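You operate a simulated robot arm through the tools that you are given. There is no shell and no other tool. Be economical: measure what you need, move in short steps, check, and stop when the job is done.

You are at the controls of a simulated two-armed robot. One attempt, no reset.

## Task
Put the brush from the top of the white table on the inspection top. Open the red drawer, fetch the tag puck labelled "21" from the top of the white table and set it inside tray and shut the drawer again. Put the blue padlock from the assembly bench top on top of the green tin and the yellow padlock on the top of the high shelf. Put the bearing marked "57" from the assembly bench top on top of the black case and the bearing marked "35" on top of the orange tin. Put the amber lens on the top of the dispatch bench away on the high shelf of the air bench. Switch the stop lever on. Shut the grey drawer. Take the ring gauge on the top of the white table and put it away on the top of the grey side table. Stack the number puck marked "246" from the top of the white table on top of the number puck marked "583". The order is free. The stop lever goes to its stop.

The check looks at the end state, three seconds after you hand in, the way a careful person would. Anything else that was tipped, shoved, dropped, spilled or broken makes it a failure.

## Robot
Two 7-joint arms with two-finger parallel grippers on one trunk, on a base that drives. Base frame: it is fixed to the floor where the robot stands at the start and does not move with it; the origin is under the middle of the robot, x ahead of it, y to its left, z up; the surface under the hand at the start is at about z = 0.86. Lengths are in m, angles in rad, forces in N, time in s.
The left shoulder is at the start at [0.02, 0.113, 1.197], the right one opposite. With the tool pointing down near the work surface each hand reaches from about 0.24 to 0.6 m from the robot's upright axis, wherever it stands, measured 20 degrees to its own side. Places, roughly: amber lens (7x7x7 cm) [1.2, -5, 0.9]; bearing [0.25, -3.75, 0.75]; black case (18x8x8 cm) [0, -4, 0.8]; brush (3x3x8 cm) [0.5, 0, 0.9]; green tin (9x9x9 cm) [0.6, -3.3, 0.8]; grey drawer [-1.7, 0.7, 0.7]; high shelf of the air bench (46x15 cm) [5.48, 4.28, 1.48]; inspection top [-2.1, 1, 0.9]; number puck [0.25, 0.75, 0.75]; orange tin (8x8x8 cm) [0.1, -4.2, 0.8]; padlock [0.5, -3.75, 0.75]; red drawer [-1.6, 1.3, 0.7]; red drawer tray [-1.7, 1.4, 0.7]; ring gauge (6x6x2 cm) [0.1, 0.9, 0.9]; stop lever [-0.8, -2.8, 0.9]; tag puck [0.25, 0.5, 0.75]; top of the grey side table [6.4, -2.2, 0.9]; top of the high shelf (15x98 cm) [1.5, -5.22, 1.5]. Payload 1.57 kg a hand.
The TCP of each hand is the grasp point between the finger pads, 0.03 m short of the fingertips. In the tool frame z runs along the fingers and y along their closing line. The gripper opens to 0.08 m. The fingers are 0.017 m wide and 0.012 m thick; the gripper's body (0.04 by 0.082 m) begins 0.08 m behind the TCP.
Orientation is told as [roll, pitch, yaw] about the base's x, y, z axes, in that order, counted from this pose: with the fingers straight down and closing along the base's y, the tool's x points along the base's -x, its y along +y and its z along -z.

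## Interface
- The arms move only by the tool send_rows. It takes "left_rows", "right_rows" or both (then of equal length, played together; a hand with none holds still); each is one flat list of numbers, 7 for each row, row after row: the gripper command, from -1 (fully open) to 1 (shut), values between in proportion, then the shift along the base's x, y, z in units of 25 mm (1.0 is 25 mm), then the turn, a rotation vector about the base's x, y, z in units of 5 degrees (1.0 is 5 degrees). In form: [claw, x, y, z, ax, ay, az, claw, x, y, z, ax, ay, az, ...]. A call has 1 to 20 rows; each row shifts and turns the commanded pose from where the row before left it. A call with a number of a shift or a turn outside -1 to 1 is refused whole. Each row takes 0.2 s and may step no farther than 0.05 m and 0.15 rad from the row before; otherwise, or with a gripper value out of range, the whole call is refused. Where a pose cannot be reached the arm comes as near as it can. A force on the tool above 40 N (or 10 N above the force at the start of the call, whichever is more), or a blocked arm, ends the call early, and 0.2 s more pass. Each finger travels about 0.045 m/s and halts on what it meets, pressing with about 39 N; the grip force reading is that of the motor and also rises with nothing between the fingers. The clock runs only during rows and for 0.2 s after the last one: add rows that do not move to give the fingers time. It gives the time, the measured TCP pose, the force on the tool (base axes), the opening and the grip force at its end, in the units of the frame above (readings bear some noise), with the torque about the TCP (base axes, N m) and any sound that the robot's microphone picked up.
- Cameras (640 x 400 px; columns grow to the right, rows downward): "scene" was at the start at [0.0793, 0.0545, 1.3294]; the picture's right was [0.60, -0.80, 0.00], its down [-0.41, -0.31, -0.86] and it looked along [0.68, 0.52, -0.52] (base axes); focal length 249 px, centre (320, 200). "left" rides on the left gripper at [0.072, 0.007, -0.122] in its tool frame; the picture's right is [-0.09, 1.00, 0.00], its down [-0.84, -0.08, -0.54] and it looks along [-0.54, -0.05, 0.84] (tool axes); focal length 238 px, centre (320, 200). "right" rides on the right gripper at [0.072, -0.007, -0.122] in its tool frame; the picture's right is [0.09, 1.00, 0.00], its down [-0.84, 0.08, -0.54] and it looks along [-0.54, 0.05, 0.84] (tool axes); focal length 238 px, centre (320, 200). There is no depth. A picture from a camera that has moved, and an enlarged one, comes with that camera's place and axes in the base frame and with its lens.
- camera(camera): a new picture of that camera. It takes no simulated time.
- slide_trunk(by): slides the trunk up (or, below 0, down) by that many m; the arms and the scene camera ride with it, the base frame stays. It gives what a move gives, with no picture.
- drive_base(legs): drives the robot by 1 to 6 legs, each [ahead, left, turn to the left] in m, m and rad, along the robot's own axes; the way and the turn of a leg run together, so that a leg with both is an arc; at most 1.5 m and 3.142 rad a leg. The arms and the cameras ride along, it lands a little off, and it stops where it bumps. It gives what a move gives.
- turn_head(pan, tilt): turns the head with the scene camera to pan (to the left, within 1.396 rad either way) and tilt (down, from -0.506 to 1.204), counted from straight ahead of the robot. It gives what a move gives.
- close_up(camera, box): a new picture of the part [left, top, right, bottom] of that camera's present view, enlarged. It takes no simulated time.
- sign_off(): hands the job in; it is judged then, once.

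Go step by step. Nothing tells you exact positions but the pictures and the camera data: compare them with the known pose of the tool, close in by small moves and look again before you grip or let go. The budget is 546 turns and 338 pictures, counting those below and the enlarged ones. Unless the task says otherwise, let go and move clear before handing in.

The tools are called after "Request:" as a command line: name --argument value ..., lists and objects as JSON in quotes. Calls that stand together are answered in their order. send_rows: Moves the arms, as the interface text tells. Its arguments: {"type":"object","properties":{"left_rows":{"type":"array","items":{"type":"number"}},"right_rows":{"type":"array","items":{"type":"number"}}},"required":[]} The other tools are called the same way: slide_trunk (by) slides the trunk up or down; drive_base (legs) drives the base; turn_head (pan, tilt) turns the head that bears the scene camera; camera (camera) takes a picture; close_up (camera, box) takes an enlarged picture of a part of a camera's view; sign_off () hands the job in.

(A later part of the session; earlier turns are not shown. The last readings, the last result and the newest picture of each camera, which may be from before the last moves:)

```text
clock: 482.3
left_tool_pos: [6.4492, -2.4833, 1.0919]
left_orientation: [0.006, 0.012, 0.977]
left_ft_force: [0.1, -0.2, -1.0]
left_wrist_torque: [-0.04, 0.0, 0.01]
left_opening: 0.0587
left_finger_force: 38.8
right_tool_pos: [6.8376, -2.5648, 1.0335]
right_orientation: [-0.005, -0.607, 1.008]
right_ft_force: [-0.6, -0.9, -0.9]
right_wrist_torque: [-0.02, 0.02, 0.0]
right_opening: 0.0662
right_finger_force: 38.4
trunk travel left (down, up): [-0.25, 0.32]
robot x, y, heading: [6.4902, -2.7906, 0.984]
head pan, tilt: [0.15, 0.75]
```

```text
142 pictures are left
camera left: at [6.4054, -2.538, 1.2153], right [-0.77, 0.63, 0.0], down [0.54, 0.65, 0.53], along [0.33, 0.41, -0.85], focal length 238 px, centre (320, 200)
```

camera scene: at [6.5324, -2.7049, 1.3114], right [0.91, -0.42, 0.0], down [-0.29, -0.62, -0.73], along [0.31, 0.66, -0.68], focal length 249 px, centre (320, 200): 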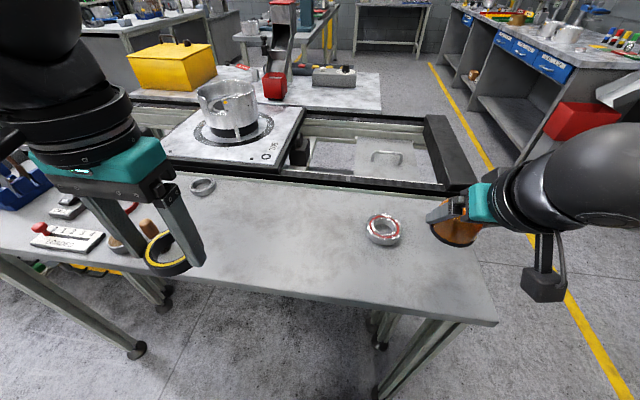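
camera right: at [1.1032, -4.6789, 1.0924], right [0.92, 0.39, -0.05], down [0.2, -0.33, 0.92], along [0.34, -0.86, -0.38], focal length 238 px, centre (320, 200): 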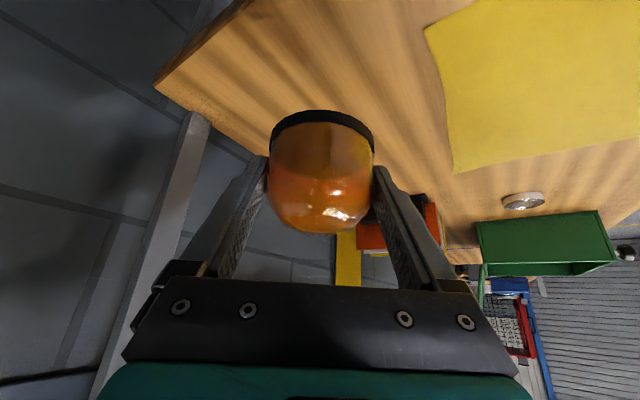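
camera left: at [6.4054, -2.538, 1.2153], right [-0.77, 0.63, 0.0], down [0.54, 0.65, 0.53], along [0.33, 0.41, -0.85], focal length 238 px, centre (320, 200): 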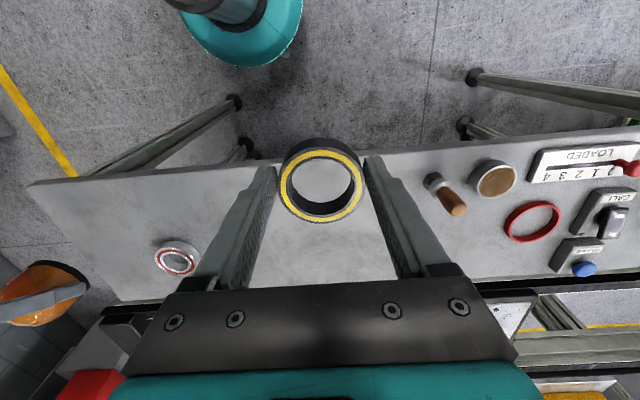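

Triangulation gives this table top z ≈ 0.895. I carry the ring over a free spot at (6.62, -2.36).

Request:
send_rows --left_rows '[1, 0.855, 0.615, 0, 0, 0, 0, 1, 0.855, 0.615, 0, 0, 0, 0, 1, 0.855, 0.615, 0, 0, 0, 0, 1, 0.855, 0.615, 0, 0, 0, 0, 1, 0.855, 0.615, 0, 0, 0, 0, 1, 0.855, 0.615, 0, 0, 0, 0, 1, 0.855, 0.615, 0, 0, 0, 0, 1, 0.855, 0.615, 0, 0, 0, 0, 1, 0, 0, -1, 0, 0, 0, 1, 0, 0, -1, 0, 0, 0, 1, 0, 0, -1, 0, 0, 0, 1, 0, 0, -1, 0, 0, 0, 1, 0, 0, -1, 0, 0, 0, 1, 0, 0, 0, 0, 0, 0]'

Request:
camera --camera "left"

Request:
close_up --camera "scene" --box '[180, 150, 440, 310]'

```text
clock: 485.3
left_tool_pos: [6.6203, -2.3567, 0.9662]
left_orientation: [0.006, 0.011, 0.975]
left_ft_force: [0.1, -0.1, -2.4]
left_wrist_torque: [0.0, 0.04, 0.02]
left_opening: 0.0588
left_finger_force: 39.1
right_tool_pos: [6.8376, -2.5656, 1.0335]
right_orientation: [-0.004, -0.609, 1.01]
right_ft_force: [0.3, -0.1, -0.5]
right_wrist_torque: [-0.02, 0.01, -0.03]
right_opening: 0.0662
right_finger_force: 39.5
trunk travel left (down, up): [-0.25, 0.32]
robot x, y, heading: [6.4919, -2.7918, 0.984]
head pan, tilt: [0.15, 0.75]
```

```text
141 pictures are left
camera left: at [6.5764, -2.4139, 1.09], right [-0.77, 0.63, 0.0], down [0.54, 0.65, 0.53], along [0.33, 0.41, -0.85], focal length 238 px, centre (320, 200)
```

left: 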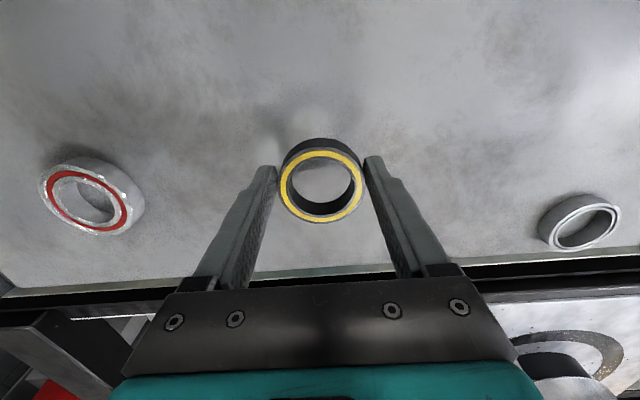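

```text
2.46 times, centred on (310, 230) of scene
camera zoom: at [6.5324, -2.7049, 1.3113], right [0.91, -0.42, 0.0], down [-0.29, -0.62, -0.73], along [0.31, 0.66, -0.68], focal length 613 px, centre (345, 126)
```

zoom: 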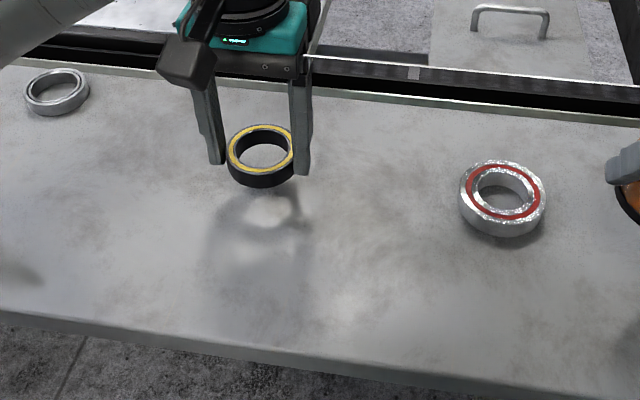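

Request:
send_rows --left_rows '[1, 0, 0, -0.8, 0, 0, 0, 1, 0, 0, -0.4, 0, 0, 0, 1, 0, 0, -0.15, 0, 0, 0, 1, 0, 0, 0, 0, 0, 0]'

Request:
send_rows --left_rows '[1, 0, 0, -0.12, 0, 0, 0, 1, 0, 0, 0, 0, 0, 0]'

Request:
close_up --camera "scene" --box '[230, 160, 340, 240]'

```text
clock: 486.3
left_tool_pos: [6.6218, -2.3581, 0.935]
left_orientation: [0.005, 0.011, 0.978]
left_ft_force: [-1.9, 0.5, 6.1]
left_wrist_torque: [-0.1, -0.17, -0.03]
left_opening: 0.0594
left_finger_force: 38.8
right_tool_pos: [6.8375, -2.566, 1.0335]
right_orientation: [-0.003, -0.609, 1.011]
right_ft_force: [-0.3, -1.6, 0.1]
right_wrist_torque: [-0.02, -0.01, -0.01]
right_opening: 0.0661
right_finger_force: 39.4
trunk travel left (down, up): [-0.25, 0.32]
robot x, y, heading: [6.4959, -2.7876, 0.978]
head pan, tilt: [0.15, 0.75]
```

```text
clock: 486.9
left_tool_pos: [6.6209, -2.3592, 0.9349]
left_orientation: [0.007, 0.006, 0.978]
left_ft_force: [-2.9, 2.8, 29.1]
left_wrist_torque: [0.14, -0.1, 0.02]
left_opening: 0.0592
left_finger_force: 39.2
right_tool_pos: [6.8378, -2.5665, 1.0337]
right_orientation: [-0.003, -0.611, 1.008]
right_ft_force: [-0.6, 0.7, -0.6]
right_wrist_torque: [-0.03, 0.0, 0.0]
right_opening: 0.0662
right_finger_force: 38.7
trunk travel left (down, up): [-0.25, 0.32]
robot x, y, heading: [6.4978, -2.7869, 0.98]
head pan, tilt: [0.15, 0.75]
```

```text
5.00 times, centred on (285, 200) of scene
camera zoom: at [6.5313, -2.7066, 1.3117], right [0.91, -0.42, 0.0], down [-0.29, -0.62, -0.73], along [0.31, 0.66, -0.68], focal length 1246 px, centre (495, 200)
```

zoom: 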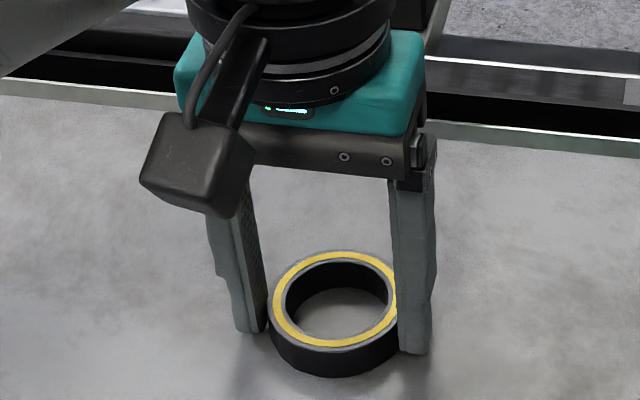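

Ring rests on the table. I ease, release and rise.

Request:
send_rows --left_rows '[1, 0, 0, 0.13, 0, 0, 0, 0, 0, 0, 0, 0, 0, 0, -0.7, 0, 0, 0, 0, 0, 0, -1, 0, 0, 0, 0, 0, 0, -1, 0, 0, 0.5, 0, 0, 0, -1, 0, 0, 1, 0, 0, 0, -1, 0, 0, 1, 0, 0, 0, -1, 0, 0, 1, 0, 0, 0, -1, 0, 0, 1, 0, 0, 0, -1, 0, 0, 1, 0, 0, 0, -1, 0, 0, 1, 0, 0, 0, -1, 0, 0, 1, 0, 0, 0, -1, 0, 0, 0, 0, 0, 0]'

Request:
close_up --camera "scene" --box '[180, 150, 440, 310]'

```text
clock: 489.7
left_tool_pos: [6.6198, -2.358, 1.1217]
left_orientation: [0.004, 0.013, 0.978]
left_ft_force: [0.5, -0.5, 0.4]
left_wrist_torque: [-0.01, 0.0, -0.01]
left_opening: 0.08
left_finger_force: 0.1
right_tool_pos: [6.838, -2.5645, 1.0333]
right_orientation: [-0.004, -0.61, 1.009]
right_ft_force: [-0.2, 0.2, -0.9]
right_wrist_torque: [-0.01, 0.01, -0.01]
right_opening: 0.0661
right_finger_force: 38.7
trunk travel left (down, up): [-0.25, 0.32]
robot x, y, heading: [6.4914, -2.7873, 0.979]
head pan, tilt: [0.15, 0.75]
```

```text
2.46 times, centred on (310, 230) of scene
camera zoom: at [6.5323, -2.7049, 1.3113], right [0.91, -0.42, 0.0], down [-0.29, -0.62, -0.73], along [0.31, 0.66, -0.68], focal length 613 px, centre (345, 126)
```

zoom: 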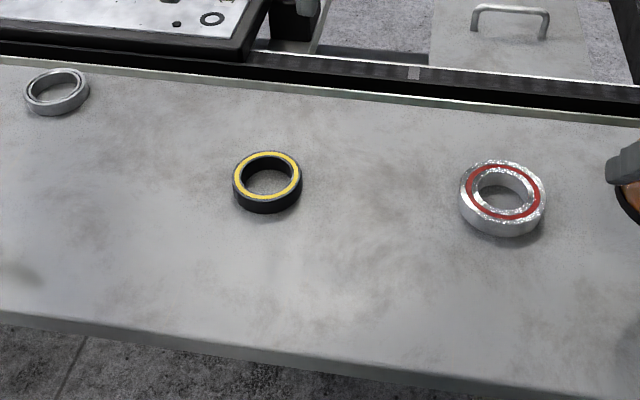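

Ring gauge is placed. I tuck the left hand, back off and look along the right-hand aisle for the route north.

Request:
send_rows --left_rows '[0, -0.55, -0.83, 0, 0, 0, 0, 0, -0.55, -0.83, 0, 0, 0, 0, 0, -0.55, -0.83, 0, 0, 0, 0, 0, -0.55, -0.83, 0, 0, 0, 0, 0, 0, 0, 0, 0, 0, 0]'

Request:
drive_base --legs '[[-0.4, 0, 0], [0, -0.5, 0]]'

Request:
turn_head --pan 0.0 --tilt 0.2

Request:
camera --camera "scene"

Request:
turn_head --pan 0.9 --tilt 0.2

Request:
camera --camera "scene"

```text
clock: 490.9
left_tool_pos: [6.5642, -2.4416, 1.1212]
left_orientation: [0.008, 0.014, 0.978]
left_ft_force: [-0.1, -0.3, -0.3]
left_wrist_torque: [0.01, 0.01, -0.01]
left_opening: 0.04
left_finger_force: 0.0
right_tool_pos: [6.8386, -2.5646, 1.0338]
right_orientation: [-0.002, -0.609, 1.008]
right_ft_force: [0.0, 0.4, -0.2]
right_wrist_torque: [-0.04, 0.01, 0.03]
right_opening: 0.0662
right_finger_force: 39.5
trunk travel left (down, up): [-0.25, 0.32]
robot x, y, heading: [6.4939, -2.7883, 0.981]
head pan, tilt: [0.15, 0.75]
```

```text
clock: 496.0
left_tool_pos: [6.7599, -3.0555, 1.1217]
left_orientation: [0.007, 0.013, 0.977]
left_ft_force: [0.2, 0.0, 0.4]
left_wrist_torque: [0.01, 0.02, 0.0]
left_opening: 0.0399
left_finger_force: 0.0
right_tool_pos: [7.0322, -3.1792, 1.0333]
right_orientation: [-0.002, -0.609, 1.008]
right_ft_force: [0.8, 0.5, -0.9]
right_wrist_torque: [-0.01, 0.05, 0.01]
right_opening: 0.0661
right_finger_force: 39.3
trunk travel left (down, up): [-0.25, 0.32]
robot x, y, heading: [6.6894, -3.404, 0.983]
head pan, tilt: [0.15, 0.75]
```

```text
clock: 497.0
left_tool_pos: [6.7584, -3.0559, 1.1216]
left_orientation: [0.005, 0.011, 0.977]
left_ft_force: [-0.1, 0.7, 0.2]
left_wrist_torque: [-0.06, 0.02, -0.03]
left_opening: 0.0397
left_finger_force: 0.0
right_tool_pos: [7.0324, -3.1793, 1.0335]
right_orientation: [-0.004, -0.608, 1.011]
right_ft_force: [0.3, 0.2, -0.6]
right_wrist_torque: [0.01, 0.02, 0.02]
right_opening: 0.0657
right_finger_force: 38.7
trunk travel left (down, up): [-0.25, 0.32]
robot x, y, heading: [6.6845, -3.4031, 0.98]
head pan, tilt: [0.0, 0.201]
```

```text
137 pictures are left
camera scene: at [6.7429, -3.3165, 1.3609], right [0.83, -0.55, 0.0], down [-0.11, -0.17, -0.98], along [0.54, 0.82, -0.2], focal length 249 px, centre (320, 200)
```

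scene: 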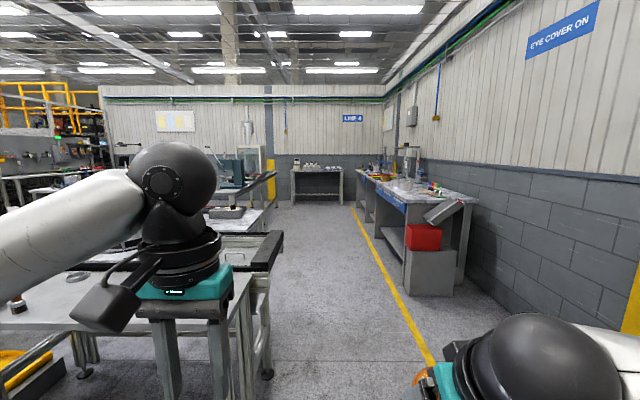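

```text
clock: 498.2
left_tool_pos: [6.7596, -3.0557, 1.1224]
left_orientation: [0.003, 0.013, 0.978]
left_ft_force: [0.2, 0.7, 0.2]
left_wrist_torque: [0.03, 0.03, 0.02]
left_opening: 0.0398
left_finger_force: 0.0
right_tool_pos: [7.0326, -3.1776, 1.0344]
right_orientation: [-0.003, -0.608, 1.011]
right_ft_force: [-0.3, 0.5, 0.3]
right_wrist_torque: [0.0, 0.0, -0.02]
right_opening: 0.0661
right_finger_force: 39.2
trunk travel left (down, up): [-0.25, 0.32]
robot x, y, heading: [6.688, -3.4036, 0.98]
head pan, tilt: [0.901, 0.201]
```

```text
136 pictures are left
camera scene: at [6.6626, -3.3054, 1.361], right [0.95, 0.31, 0.0], down [0.06, -0.19, -0.98], along [-0.3, 0.93, -0.2], focal length 249 px, centre (320, 200)
```

scene: 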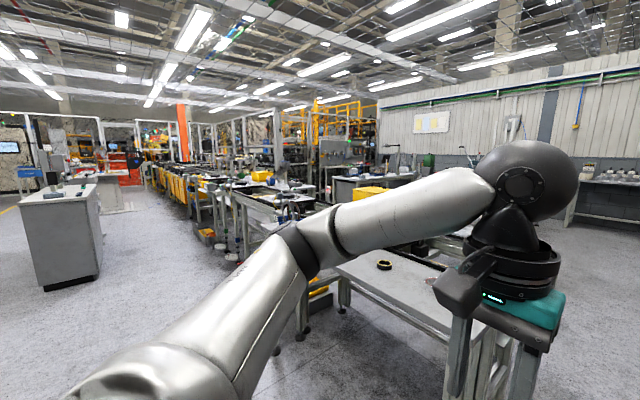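

The route north goes past the conveyor's right end along the yellow-line aisle. I drive along it and look left.

Request:
drive_base --legs '[[0, -0.3, 0], [1.4, 0, 0], [1.3, 0.1, 0]]'

Request:
turn_head --pan 0.6 --tilt 0.25

Request:
camera --camera "scene"

```text
clock: 513.0
left_tool_pos: [8.4596, -0.9274, 1.1222]
left_orientation: [0.006, 0.01, 0.957]
left_ft_force: [0.4, -0.8, 0.4]
left_wrist_torque: [-0.01, 0.02, 0.03]
left_opening: 0.0398
left_finger_force: 0.0
right_tool_pos: [8.7307, -1.0569, 1.0335]
right_orientation: [-0.004, -0.609, 0.99]
right_ft_force: [0.8, 0.5, -0.7]
right_wrist_torque: [-0.03, 0.0, 0.03]
right_opening: 0.066
right_finger_force: 39.0
trunk travel left (down, up): [-0.25, 0.32]
robot x, y, heading: [8.3796, -1.2754, 0.958]
head pan, tilt: [0.901, 0.201]
```

```text
clock: 513.8
left_tool_pos: [8.46, -0.9275, 1.122]
left_orientation: [0.009, 0.011, 0.958]
left_ft_force: [-1.0, 0.6, 1.0]
left_wrist_torque: [0.0, -0.02, 0.0]
left_opening: 0.0401
left_finger_force: 0.0
right_tool_pos: [8.7284, -1.057, 1.0333]
right_orientation: [-0.004, -0.609, 0.99]
right_ft_force: [0.5, -0.8, -1.0]
right_wrist_torque: [-0.01, -0.01, 0.0]
right_opening: 0.0662
right_finger_force: 38.8
trunk travel left (down, up): [-0.25, 0.32]
robot x, y, heading: [8.3812, -1.274, 0.967]
head pan, tilt: [0.6, 0.25]
```

```text
135 pictures are left
camera scene: at [8.3859, -1.1721, 1.3564], right [1.0, -0.01, 0.0], down [0.0, -0.25, -0.97], along [0.01, 0.97, -0.25], focal length 249 px, centre (320, 200)
```

scene: 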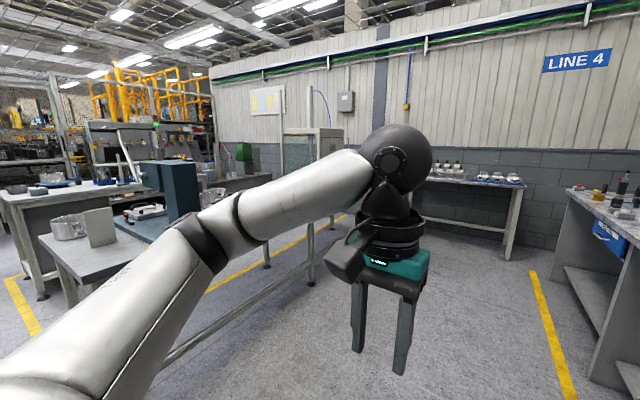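

Request:
close_up --camera "scene" --box '[0, 60, 260, 240]'

Request:
close_up --camera "scene" --box '[200, 80, 400, 300]'

```text
2.22 times, centred on (130, 150) of scene
camera zoom: at [8.3859, -1.1721, 1.3564], right [1.0, -0.01, 0.0], down [0.0, -0.25, -0.97], along [0.01, 0.97, -0.25], focal length 554 px, centre (742, 311)
```

zoom: 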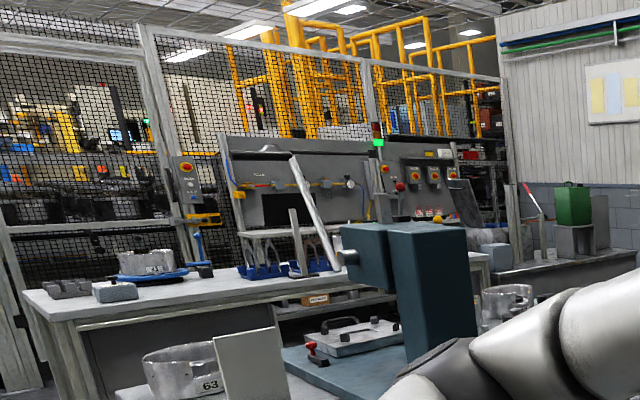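

```text
1.82 times, centred on (300, 190) of scene
camera zoom: at [8.3859, -1.1721, 1.3564], right [1.0, -0.01, 0.0], down [0.0, -0.25, -0.97], along [0.01, 0.97, -0.25], focal length 453 px, centre (356, 218)
```

zoom: 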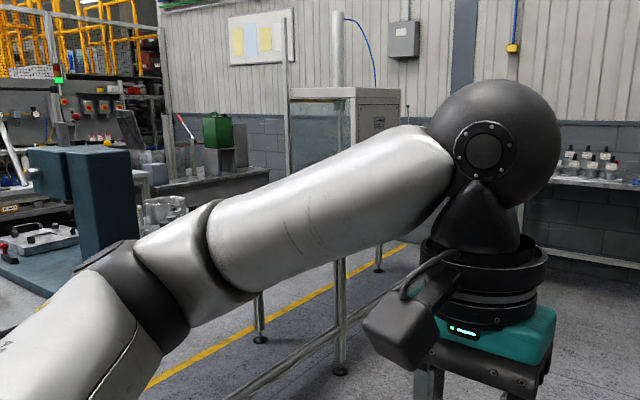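

Request:
drive_base --legs '[[1.4, 0, 0]]'

Request:
turn_head --pan 0.35 --tilt 0.3

Request:
camera --camera "scene"

Request:
turn_head --pan 1.2 --tilt 0.25

Request:
camera --camera "scene"

```text
clock: 520.8
left_tool_pos: [9.2579, 0.2246, 1.1224]
left_orientation: [0.005, 0.012, 0.959]
left_ft_force: [0.6, 0.0, 0.7]
left_wrist_torque: [-0.01, -0.01, 0.01]
left_opening: 0.04
left_finger_force: 0.2
right_tool_pos: [9.5284, 0.0937, 1.0328]
right_orientation: [-0.003, -0.609, 0.993]
right_ft_force: [-0.5, 0.2, -0.7]
right_wrist_torque: [0.02, 0.0, 0.01]
right_opening: 0.0661
right_finger_force: 38.9
trunk travel left (down, up): [-0.25, 0.32]
robot x, y, heading: [9.1777, -0.1245, 0.969]
head pan, tilt: [0.6, 0.25]
```

```text
clock: 521.5
left_tool_pos: [9.2567, 0.2237, 1.1225]
left_orientation: [0.007, 0.014, 0.958]
left_ft_force: [-0.5, 0.5, 0.8]
left_wrist_torque: [-0.01, 0.01, 0.0]
left_opening: 0.0399
left_finger_force: 0.0
right_tool_pos: [9.5281, 0.0946, 1.034]
right_orientation: [-0.002, -0.608, 0.992]
right_ft_force: [1.1, 0.4, -1.5]
right_wrist_torque: [-0.01, 0.02, 0.01]
right_opening: 0.0659
right_finger_force: 39.1
trunk travel left (down, up): [-0.25, 0.32]
robot x, y, heading: [9.1758, -0.1225, 0.967]
head pan, tilt: [0.351, 0.3]
```

```text
132 pictures are left
camera scene: at [9.2075, -0.0242, 1.3517], right [0.97, -0.25, 0.0], down [-0.07, -0.29, -0.96], along [0.24, 0.92, -0.3], focal length 249 px, centre (320, 200)
```

scene: 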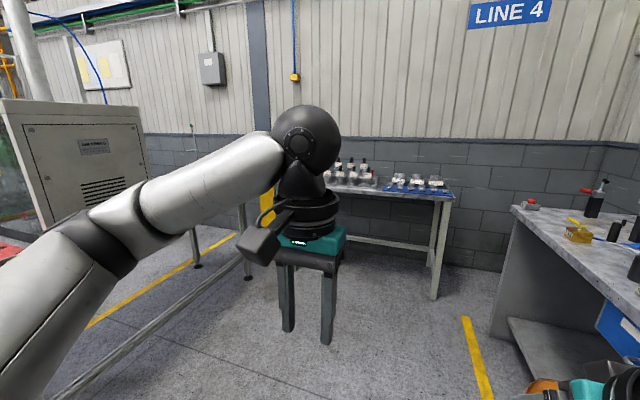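

```text
clock: 522.7
left_tool_pos: [9.2581, 0.2228, 1.1221]
left_orientation: [0.007, 0.012, 0.957]
left_ft_force: [-0.3, -0.1, 1.3]
left_wrist_torque: [0.02, 0.0, -0.01]
left_opening: 0.0398
left_finger_force: 0.0
right_tool_pos: [9.5291, 0.0929, 1.0322]
right_orientation: [-0.003, -0.61, 0.992]
right_ft_force: [0.8, -0.6, -1.2]
right_wrist_torque: [-0.02, -0.03, -0.02]
right_opening: 0.0661
right_finger_force: 39.1
trunk travel left (down, up): [-0.25, 0.32]
robot x, y, heading: [9.1832, -0.1242, 0.963]
head pan, tilt: [1.201, 0.25]
```

```text
131 pictures are left
camera scene: at [9.1317, -0.0371, 1.3564], right [0.83, 0.56, 0.0], down [0.14, -0.2, -0.97], along [-0.54, 0.8, -0.25], focal length 249 px, centre (320, 200)
```

scene: 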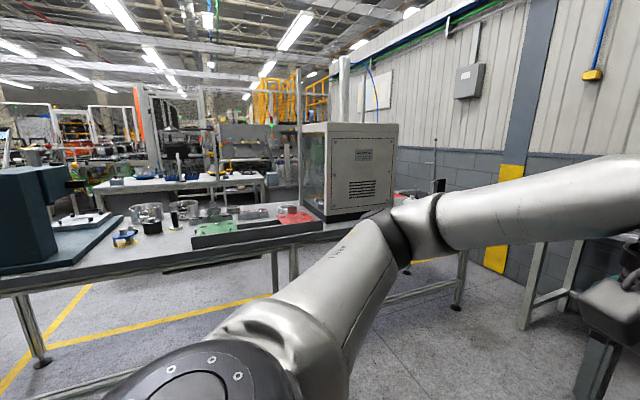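

The passage at this table's far end is narrow. I go back and check for a gap on the other side of this table.

Request:
drive_base --legs '[[-1.35, 0, 0]]'

Request:
turn_head --pan 1.39 --tilt 0.35

Request:
camera --camera "scene"

```text
clock: 529.5
left_tool_pos: [8.489, -0.8902, 1.1223]
left_orientation: [0.008, 0.011, 0.962]
left_ft_force: [-0.7, 0.2, 1.3]
left_wrist_torque: [-0.04, 0.01, -0.01]
left_opening: 0.0398
left_finger_force: 0.0
right_tool_pos: [8.76, -1.018, 1.0341]
right_orientation: [-0.003, -0.61, 0.998]
right_ft_force: [0.1, -0.8, -0.5]
right_wrist_torque: [0.04, -0.04, -0.01]
right_opening: 0.0659
right_finger_force: 39.1
trunk travel left (down, up): [-0.25, 0.32]
robot x, y, heading: [8.414, -1.237, 0.974]
head pan, tilt: [1.201, 0.25]
```

```text
clock: 530.2
left_tool_pos: [8.4891, -0.8885, 1.1219]
left_orientation: [0.008, 0.011, 0.964]
left_ft_force: [-0.2, 0.2, 0.5]
left_wrist_torque: [-0.03, -0.04, -0.01]
left_opening: 0.04
left_finger_force: 0.0
right_tool_pos: [8.7592, -1.0173, 1.0333]
right_orientation: [0.0, -0.608, 0.997]
right_ft_force: [-0.6, -0.1, -0.6]
right_wrist_torque: [0.02, 0.03, 0.02]
right_opening: 0.0658
right_finger_force: 38.9
trunk travel left (down, up): [-0.25, 0.32]
robot x, y, heading: [8.4126, -1.2363, 0.966]
head pan, tilt: [1.389, 0.351]
```

```text
130 pictures are left
camera scene: at [8.3504, -1.1614, 1.347], right [0.71, 0.71, 0.0], down [0.24, -0.24, -0.94], along [-0.67, 0.66, -0.34], focal length 249 px, centre (320, 200)
```

scene: 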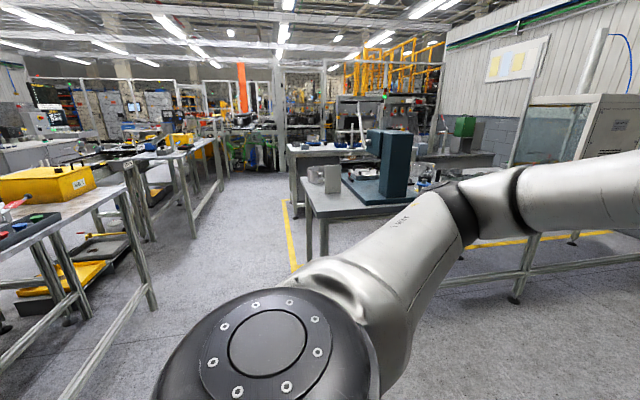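

A clear aisle leads north-west between the conveyor and the press table. I zoom in toward the air bench.

Request:
close_up --camera "scene" --box '[220, 60, 480, 240]'

```text
2.22 times, centred on (350, 150) of scene
camera zoom: at [8.3504, -1.1614, 1.347], right [0.71, 0.71, 0.0], down [0.24, -0.24, -0.94], along [-0.67, 0.66, -0.34], focal length 554 px, centre (253, 311)
```

zoom: 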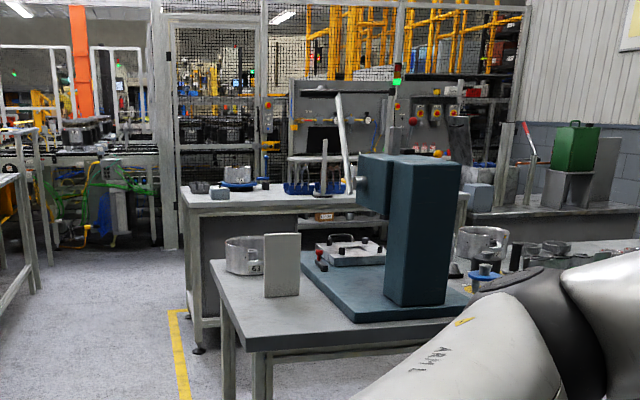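

I turn into the aisle and drive north-west, then look right.

Request:
drive_base --legs '[[0, 0, 1.56], [1.4, 0.35, 0], [1.4, 0.05, 0]]'

Request:
turn_head --pan -0.6 --tilt 0.3

Request:
camera --camera "scene"

```text
clock: 547.7
left_tool_pos: [5.5547, 0.1328, 1.1229]
left_orientation: [0.008, 0.012, 2.515]
left_ft_force: [-0.4, -0.3, 0.1]
left_wrist_torque: [0.0, 0.0, -0.01]
left_opening: 0.04
left_finger_force: 0.0
right_tool_pos: [5.6871, 0.4019, 1.0338]
right_orientation: [-0.002, -0.61, 2.546]
right_ft_force: [0.1, 0.0, -0.7]
right_wrist_torque: [0.01, 0.0, 0.01]
right_opening: 0.0662
right_finger_force: 38.8
trunk travel left (down, up): [-0.25, 0.32]
robot x, y, heading: [5.9006, 0.0488, 2.52]
head pan, tilt: [1.389, 0.351]
```

```text
clock: 549.7
left_tool_pos: [5.555, 0.1321, 1.1229]
left_orientation: [0.008, 0.01, 2.512]
left_ft_force: [0.1, 1.1, 0.7]
left_wrist_torque: [0.0, 0.01, -0.03]
left_opening: 0.0399
left_finger_force: 0.0
right_tool_pos: [5.689, 0.4025, 1.0331]
right_orientation: [-0.002, -0.61, 2.546]
right_ft_force: [-1.1, -0.3, -0.6]
right_wrist_torque: [0.03, -0.03, 0.02]
right_opening: 0.0662
right_finger_force: 38.9
trunk travel left (down, up): [-0.25, 0.32]
robot x, y, heading: [5.9006, 0.05, 2.518]
head pan, tilt: [-0.6, 0.3]
```

```text
128 pictures are left
camera scene: at [5.8573, 0.1439, 1.3517], right [0.94, 0.34, 0.0], down [0.1, -0.28, -0.96], along [-0.33, 0.9, -0.3], focal length 249 px, centre (320, 200)
```

scene: 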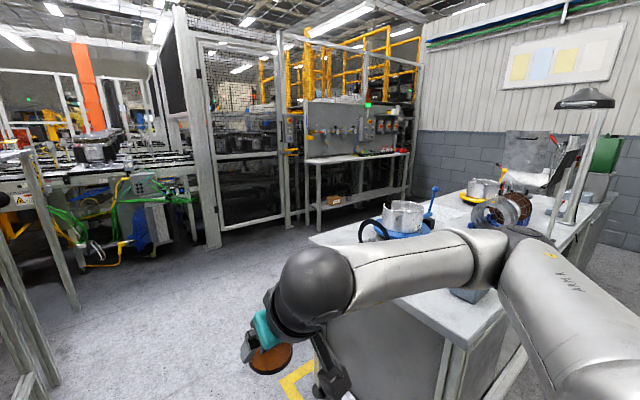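

Request:
close_up --camera "scene" --box '[260, 60, 440, 220]'

```text
2.50 times, centred on (350, 140) of scene
camera zoom: at [5.8573, 0.1439, 1.3517], right [0.94, 0.34, 0.0], down [0.1, -0.28, -0.96], along [-0.33, 0.9, -0.3], focal length 623 px, centre (245, 350)
```

zoom: 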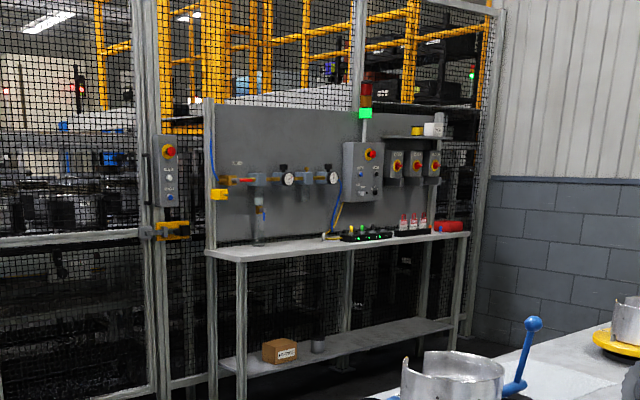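

I see the air bench with a small high shelf at its right. I drive past the white table's end and turn toward it.

Request:
drive_base --legs '[[1.5, 0, 0], [0, 0, -1.3]]'

Request:
turn_head --pan -0.1 --tilt 0.3

Request:
camera --camera "scene"

```text
clock: 560.3
left_tool_pos: [4.6884, 1.2881, 1.1229]
left_orientation: [0.007, 0.015, 1.188]
left_ft_force: [-0.3, 0.0, -0.2]
left_wrist_torque: [0.0, -0.02, -0.02]
left_opening: 0.04
left_finger_force: 0.1
right_tool_pos: [4.9816, 1.2255, 1.0327]
right_orientation: [-0.002, -0.61, 1.224]
right_ft_force: [0.3, -0.2, -1.0]
right_wrist_torque: [-0.01, 0.02, 0.02]
right_opening: 0.0662
right_finger_force: 39.0
trunk travel left (down, up): [-0.25, 0.32]
robot x, y, heading: [4.6927, 0.9318, 1.197]
head pan, tilt: [-0.6, 0.3]
```

```text
clock: 561.2
left_tool_pos: [4.6874, 1.2881, 1.1224]
left_orientation: [0.007, 0.013, 1.19]
left_ft_force: [0.1, 0.1, -0.3]
left_wrist_torque: [-0.03, 0.02, 0.02]
left_opening: 0.04
left_finger_force: 0.1
right_tool_pos: [4.9793, 1.2237, 1.0334]
right_orientation: [-0.003, -0.608, 1.22]
right_ft_force: [0.5, -0.5, -1.0]
right_wrist_torque: [-0.01, 0.01, -0.03]
right_opening: 0.0661
right_finger_force: 39.1
trunk travel left (down, up): [-0.25, 0.32]
robot x, y, heading: [4.6911, 0.9335, 1.191]
head pan, tilt: [-0.099, 0.3]
```

```text
126 pictures are left
camera scene: at [4.7357, 1.0268, 1.3517], right [0.89, -0.46, 0.0], down [-0.14, -0.26, -0.96], along [0.44, 0.85, -0.3], focal length 249 px, centre (320, 200)
```

scene: 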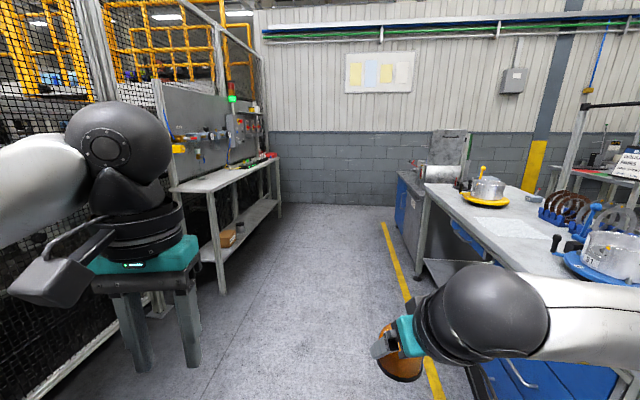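

The corridor to the air bench is clear. I drive in and turn to face the bench at its shelf end.

Request:
drive_base --legs '[[1.5, -0.12, 0], [1.5, -0.12, 0], [0, 0, 1.35]]'

Request:
turn_head --pan 0.0 --tilt 0.2

Request:
camera --camera "scene"

```text
refused: leg 1 is longer than a leg can be; nothing moved
```

```text
clock: 561.9
left_tool_pos: [4.6872, 1.289, 1.122]
left_orientation: [0.007, 0.012, 1.19]
left_ft_force: [-0.3, 0.2, 0.1]
left_wrist_torque: [0.04, 0.02, 0.0]
left_opening: 0.0401
left_finger_force: 0.0
right_tool_pos: [4.9814, 1.2252, 1.0331]
right_orientation: [-0.002, -0.607, 1.222]
right_ft_force: [-0.2, 0.5, -0.3]
right_wrist_torque: [0.0, 0.0, 0.02]
right_opening: 0.0661
right_finger_force: 38.8
trunk travel left (down, up): [-0.25, 0.32]
robot x, y, heading: [4.6893, 0.938, 1.196]
head pan, tilt: [0.0, 0.201]
```

```text
125 pictures are left
camera scene: at [4.7271, 1.0305, 1.3609], right [0.93, -0.37, 0.0], down [-0.07, -0.19, -0.98], along [0.36, 0.91, -0.2], focal length 249 px, centre (320, 200)
```

scene: 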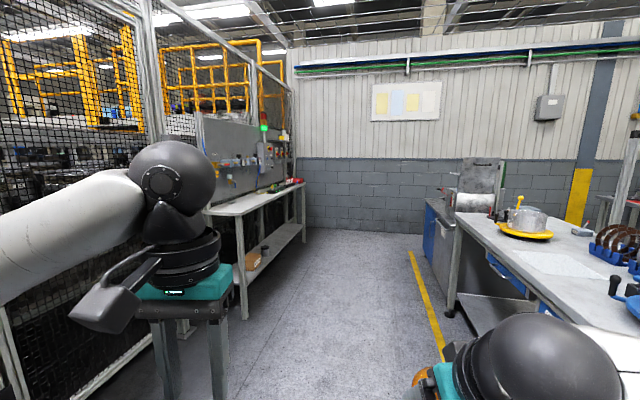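

Legs were slightly too long; I split them in three.

Request:
drive_base --legs '[[1.2, -0.1, 0], [1.2, -0.1, 0], [0.65, -0.05, 0], [0, 0, 1.35]]'

Request:
camera --camera "scene"

```text
clock: 580.2
left_tool_pos: [5.6983, 3.7506, 1.1227]
left_orientation: [0.007, 0.012, 2.534]
left_ft_force: [-0.1, -0.3, 0.4]
left_wrist_torque: [-0.01, -0.01, 0.02]
left_opening: 0.0399
left_finger_force: 0.1
right_tool_pos: [5.8259, 4.0212, 1.0324]
right_orientation: [-0.001, -0.609, 2.566]
right_ft_force: [-0.2, 0.7, -0.5]
right_wrist_torque: [0.01, -0.02, 0.01]
right_opening: 0.0663
right_finger_force: 39.0
trunk travel left (down, up): [-0.25, 0.32]
robot x, y, heading: [6.0445, 3.6732, 2.539]
head pan, tilt: [0.0, 0.201]
```

```text
124 pictures are left
camera scene: at [5.9574, 3.7324, 1.361], right [0.57, 0.82, 0.0], down [0.16, -0.11, -0.98], along [-0.81, 0.55, -0.2], focal length 249 px, centre (320, 200)
```

scene: 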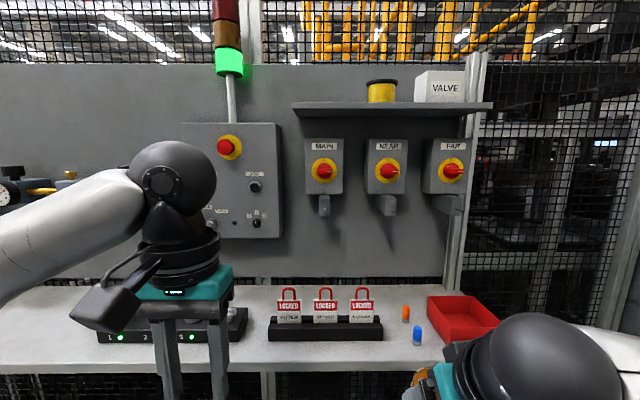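

The shelf has a tape roll and a VALVE box on its right; its left ~17 cm is free. I raise the trunk and hand, then look.

Request:
slide_trunk --by 0.32

Request:
send_rows --right_rows '[1, 0, 0, 1, 0, 0, 0, 1, 0, 0, 1, 0, 0, 0, 1, 0, 0, 1, 0, 0, 0, 1, 0, 0, 1, 0, 0, 0, 1, 0, 0, 1, 0, 0, 0, 1, 0, 0, 1, 0, 0, 0, 1, 0, 0, 1, 0, 0, 0, 1, 0, 0, 1, 0, 0, 0, 1, 0, 0, 0.8, 0, 0, 0, 1, 0, 0, 0, 0, 0, 0]'

Request:
turn_head --pan 0.0 --tilt 0.4

Request:
camera --camera "scene"

Request:
camera --camera "right"

```text
clock: 583.4
left_tool_pos: [5.6991, 3.7502, 1.4419]
left_orientation: [0.007, 0.011, 2.534]
left_ft_force: [0.7, -0.5, 0.0]
left_wrist_torque: [0.0, -0.02, 0.01]
left_opening: 0.0402
left_finger_force: 0.0
right_tool_pos: [5.8263, 4.0216, 1.354]
right_orientation: [-0.002, -0.61, 2.568]
right_ft_force: [0.3, 0.1, -0.7]
right_wrist_torque: [0.04, 0.0, 0.02]
right_opening: 0.0663
right_finger_force: 39.1
trunk travel left (down, up): [-0.57, 0.0]
robot x, y, heading: [6.0416, 3.6748, 2.536]
head pan, tilt: [0.0, 0.201]
```

```text
clock: 585.6
left_tool_pos: [5.6986, 3.7478, 1.4422]
left_orientation: [0.008, 0.013, 2.534]
left_ft_force: [-1.1, 0.6, 0.3]
left_wrist_torque: [-0.05, -0.02, 0.0]
left_opening: 0.0396
left_finger_force: 0.1
right_tool_pos: [5.8258, 4.0219, 1.5734]
right_orientation: [-0.002, -0.608, 2.566]
right_ft_force: [0.0, 0.1, -0.7]
right_wrist_torque: [-0.01, 0.0, 0.02]
right_opening: 0.066
right_finger_force: 38.6
trunk travel left (down, up): [-0.57, 0.0]
robot x, y, heading: [6.0481, 3.6763, 2.544]
head pan, tilt: [0.0, 0.201]
```

```text
clock: 586.3
left_tool_pos: [5.6977, 3.7489, 1.4414]
left_orientation: [0.009, 0.013, 2.532]
left_ft_force: [0.2, 0.4, 0.1]
left_wrist_torque: [-0.04, -0.02, -0.02]
left_opening: 0.0399
left_finger_force: 0.1
right_tool_pos: [5.8257, 4.0203, 1.5731]
right_orientation: [-0.003, -0.61, 2.568]
right_ft_force: [-0.2, 0.0, -0.6]
right_wrist_torque: [0.0, -0.02, 0.02]
right_opening: 0.0663
right_finger_force: 39.3
trunk travel left (down, up): [-0.57, 0.0]
robot x, y, heading: [6.0435, 3.6764, 2.537]
head pan, tilt: [0.0, 0.4]
```

```text
123 pictures are left
camera scene: at [5.9579, 3.7321, 1.6625], right [0.57, 0.82, 0.0], down [0.32, -0.22, -0.92], along [-0.76, 0.52, -0.39], focal length 249 px, centre (320, 200)
```

scene: 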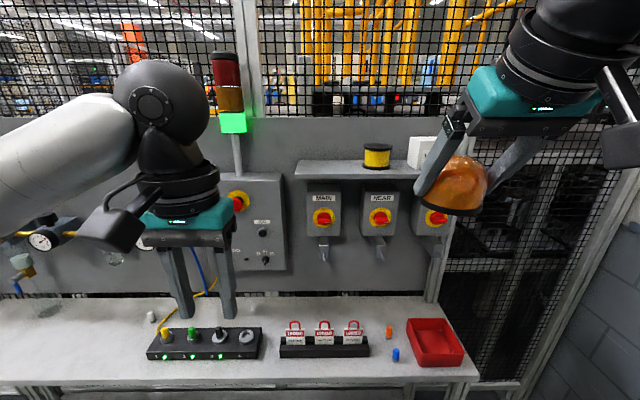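

```text
122 pictures are left
camera right: at [5.9385, 3.9567, 1.633], right [-0.48, -0.88, -0.05], down [-0.36, 0.14, 0.92], along [-0.8, 0.46, -0.38], focal length 238 px, centre (320, 200)
```

right: 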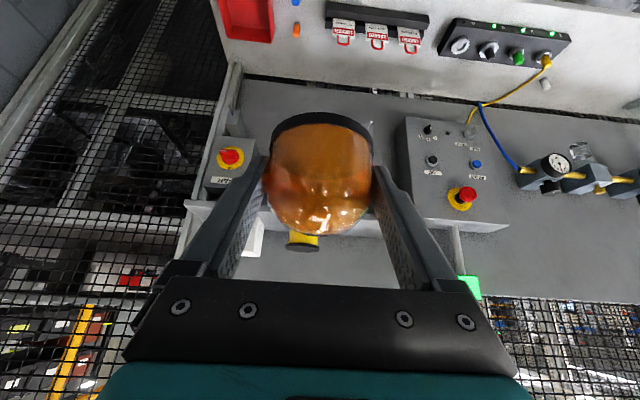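

Shelf top z ≈ 1.472, free spot ≈ (5.402, 4.138). I drive closer.

Request:
drive_base --legs '[[0.25, 0.1, 0]]'

Request:
camera --camera "right"

Request:
camera --camera "scene"

```text
clock: 588.2
left_tool_pos: [5.4375, 3.8085, 1.4415]
left_orientation: [0.006, 0.013, 2.532]
left_ft_force: [-0.2, -0.1, 0.5]
left_wrist_torque: [0.01, 0.02, 0.0]
left_opening: 0.0399
left_finger_force: 0.1
right_tool_pos: [5.5647, 4.0789, 1.5738]
right_orientation: [-0.001, -0.609, 2.567]
right_ft_force: [0.0, 0.4, -1.0]
right_wrist_torque: [0.01, 0.01, -0.02]
right_opening: 0.0663
right_finger_force: 39.0
trunk travel left (down, up): [-0.57, 0.0]
robot x, y, heading: [5.7816, 3.7363, 2.541]
head pan, tilt: [0.0, 0.4]
```

```text
121 pictures are left
camera right: at [5.6775, 4.016, 1.6329], right [-0.48, -0.88, -0.05], down [-0.36, 0.14, 0.92], along [-0.8, 0.46, -0.38], focal length 238 px, centre (320, 200)
```

right: 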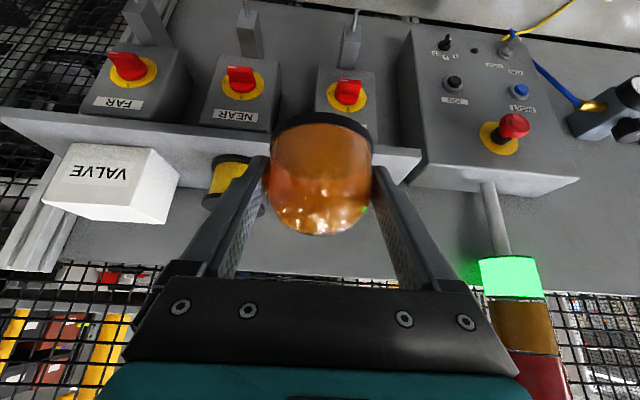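

```text
120 pictures are left
camera scene: at [5.6968, 3.7914, 1.6624], right [0.57, 0.82, 0.0], down [0.32, -0.22, -0.92], along [-0.76, 0.52, -0.39], focal length 249 px, centre (320, 200)
```

scene: 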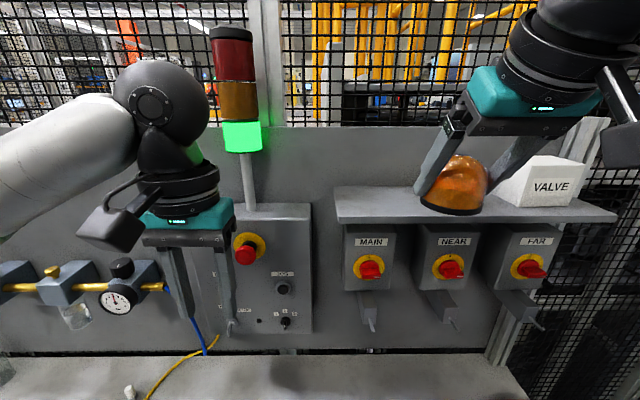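

Request:
send_rows --right_rows '[1, -0.56, -0.8, 0, 0, 0, 0, 1, -0.56, -0.8, 0, 0, 0, 0, 1, -0.913, 0.627, 0, 0, 0, 0, 1, -0.913, 0.627, 0, 0, 0, 0, 1, -0.913, 0.627, 0, 0, 0, 0, 1, -0.913, 0.627, 0, 0, 0, 0, 1, -0.913, 0.627, 0, 0, 0, 0, 1, -0.913, 0.627, 0, 0, 0, 0, 1, 0, 0, 0, 0, 0, 0]'

Request:
camera --camera "right"

Request:
close_up --camera "scene" --box '[300, 80, 560, 260]'

```text
clock: 590.2
left_tool_pos: [5.4368, 3.808, 1.4422]
left_orientation: [0.008, 0.011, 2.534]
left_ft_force: [-0.5, -0.4, -0.3]
left_wrist_torque: [0.01, 0.04, -0.01]
left_opening: 0.0399
left_finger_force: 0.1
right_tool_pos: [5.4014, 4.1332, 1.5741]
right_orientation: [-0.004, -0.61, 2.567]
right_ft_force: [-0.5, -0.6, -0.9]
right_wrist_torque: [-0.01, 0.0, 0.03]
right_opening: 0.0663
right_finger_force: 38.9
trunk travel left (down, up): [-0.57, 0.0]
robot x, y, heading: [5.782, 3.7329, 2.541]
head pan, tilt: [0.0, 0.4]
```

```text
119 pictures are left
camera right: at [5.5136, 4.0702, 1.6327], right [-0.48, -0.88, -0.06], down [-0.36, 0.14, 0.92], along [-0.8, 0.46, -0.38], focal length 238 px, centre (320, 200)
```

right: 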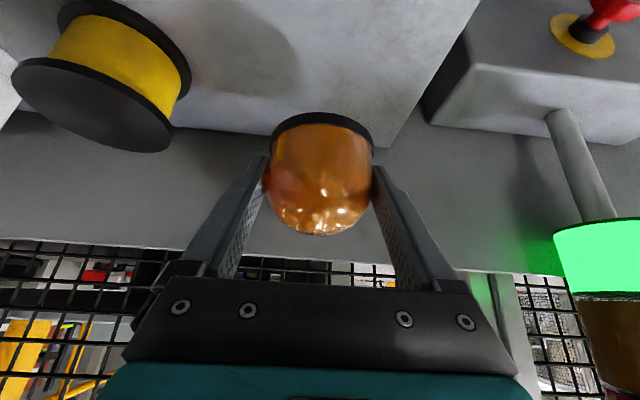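

```text
2.22 times, centred on (430, 170) of scene
camera zoom: at [5.6977, 3.7912, 1.6625], right [0.57, 0.82, 0.0], down [0.32, -0.22, -0.92], along [-0.76, 0.52, -0.39], focal length 554 px, centre (76, 267)
```

zoom: 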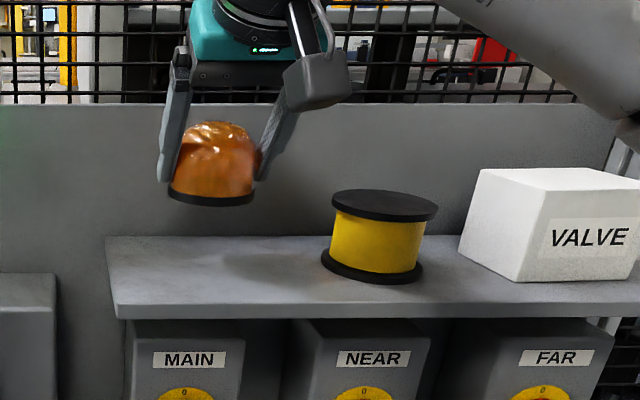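

Request:
send_rows --right_rows '[1, 0, 0, -0.9, 0, 0, 0, 1, 0, 0, -0.8, 0, 0, 0, 1, 0, 0, 0, 0, 0, 0]'

Request:
close_up --camera "scene" --box '[320, 120, 480, 240]'

```text
clock: 591.0
left_tool_pos: [5.4381, 3.8074, 1.4413]
left_orientation: [0.006, 0.013, 2.536]
left_ft_force: [0.6, 1.1, 0.2]
left_wrist_torque: [0.03, 0.01, 0.01]
left_opening: 0.04
left_finger_force: 0.1
right_tool_pos: [5.3997, 4.1339, 1.5305]
right_orientation: [-0.002, -0.609, 2.567]
right_ft_force: [0.0, 0.2, -0.8]
right_wrist_torque: [0.01, -0.02, 0.0]
right_opening: 0.0659
right_finger_force: 39.2
trunk travel left (down, up): [-0.57, 0.0]
robot x, y, heading: [5.7818, 3.7343, 2.538]
head pan, tilt: [0.0, 0.4]
```

```text
3.33 times, centred on (400, 180) of scene
camera zoom: at [5.697, 3.7911, 1.6624], right [0.57, 0.82, 0.0], down [0.32, -0.22, -0.92], along [-0.76, 0.52, -0.39], focal length 831 px, centre (53, 267)
```

zoom: 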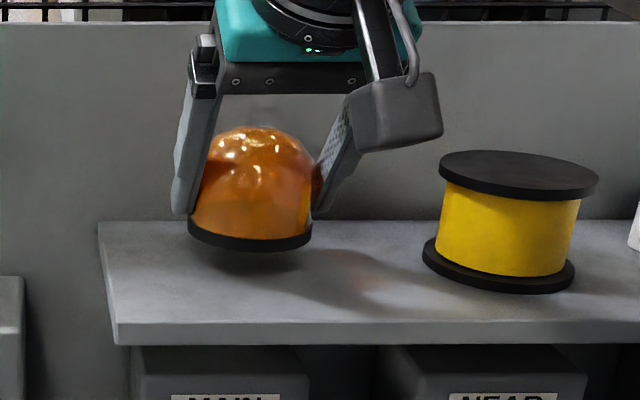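

Request:
send_rows --right_rows '[1, 0, 0, -0.25, 0, 0, 0, 1, 0, 0, -0.15, 0, 0, 0, 1, 0, 0, 0, 0, 0, 0]'

Request:
send_rows --right_rows '[1, 0, 0, -0.12, 0, 0, 0, 1, 0, 0, 0, 0, 0, 0]'

Request:
close_up --camera "scene" --box '[320, 120, 480, 240]'

```text
clock: 591.8
left_tool_pos: [5.4375, 3.8092, 1.4413]
left_orientation: [0.007, 0.014, 2.535]
left_ft_force: [0.3, -0.1, -0.2]
left_wrist_torque: [-0.01, 0.01, -0.05]
left_opening: 0.0396
left_finger_force: 0.0
right_tool_pos: [5.4009, 4.1343, 1.5203]
right_orientation: [-0.003, -0.61, 2.566]
right_ft_force: [0.4, 0.3, -0.1]
right_wrist_torque: [0.02, -0.03, 0.0]
right_opening: 0.0659
right_finger_force: 38.9
trunk travel left (down, up): [-0.57, 0.0]
robot x, y, heading: [5.7866, 3.7343, 2.54]
head pan, tilt: [0.0, 0.4]
```

```text
clock: 592.4
left_tool_pos: [5.4384, 3.809, 1.4408]
left_orientation: [0.008, 0.012, 2.534]
left_ft_force: [0.1, 0.1, -0.9]
left_wrist_torque: [0.04, 0.03, -0.01]
left_opening: 0.0402
left_finger_force: 0.0
right_tool_pos: [5.4008, 4.1349, 1.5183]
right_orientation: [-0.004, -0.61, 2.568]
right_ft_force: [0.2, -0.1, -0.3]
right_wrist_torque: [0.01, -0.03, -0.04]
right_opening: 0.0658
right_finger_force: 39.0
trunk travel left (down, up): [-0.57, 0.0]
robot x, y, heading: [5.7861, 3.7309, 2.541]
head pan, tilt: [0.0, 0.4]
```

```text
3.33 times, centred on (400, 180) of scene
camera zoom: at [5.6971, 3.7913, 1.6624], right [0.57, 0.82, 0.0], down [0.32, -0.22, -0.92], along [-0.76, 0.52, -0.39], focal length 831 px, centre (53, 267)
```

zoom: 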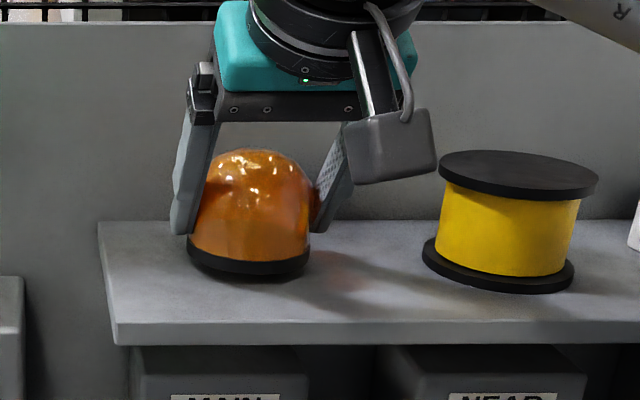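

Request:
send_rows --right_rows '[1, 0, 0, -0.1, 0, 0, 0, 1, 0, 0, 0, 0, 0, 0]'

Request:
send_rows --right_rows '[1, 0, 0, -0.1, 0, 0, 0, 1, 0, 0, 0, 0, 0, 0]'

```text
clock: 593.0
left_tool_pos: [5.4369, 3.8094, 1.4415]
left_orientation: [0.006, 0.013, 2.534]
left_ft_force: [-0.3, 0.4, 0.4]
left_wrist_torque: [0.01, -0.02, 0.02]
left_opening: 0.0397
left_finger_force: 0.1
right_tool_pos: [5.4003, 4.1323, 1.5149]
right_orientation: [0.0, -0.608, 2.567]
right_ft_force: [-1.0, 0.1, -1.4]
right_wrist_torque: [-0.03, -0.02, 0.0]
right_opening: 0.066
right_finger_force: 39.4
trunk travel left (down, up): [-0.57, 0.0]
robot x, y, heading: [5.7842, 3.7389, 2.536]
head pan, tilt: [0.0, 0.4]
```

```text
clock: 593.6
left_tool_pos: [5.4368, 3.8084, 1.4412]
left_orientation: [0.006, 0.014, 2.534]
left_ft_force: [0.1, 0.3, 0.1]
left_wrist_torque: [-0.03, 0.01, 0.0]
left_opening: 0.0399
left_finger_force: 0.0
right_tool_pos: [5.4008, 4.1334, 1.5137]
right_orientation: [-0.003, -0.609, 2.567]
right_ft_force: [0.2, 0.3, -0.7]
right_wrist_torque: [-0.01, 0.0, 0.0]
right_opening: 0.0665
right_finger_force: 39.1
trunk travel left (down, up): [-0.57, 0.0]
robot x, y, heading: [5.7876, 3.7333, 2.542]
head pan, tilt: [0.0, 0.4]
```

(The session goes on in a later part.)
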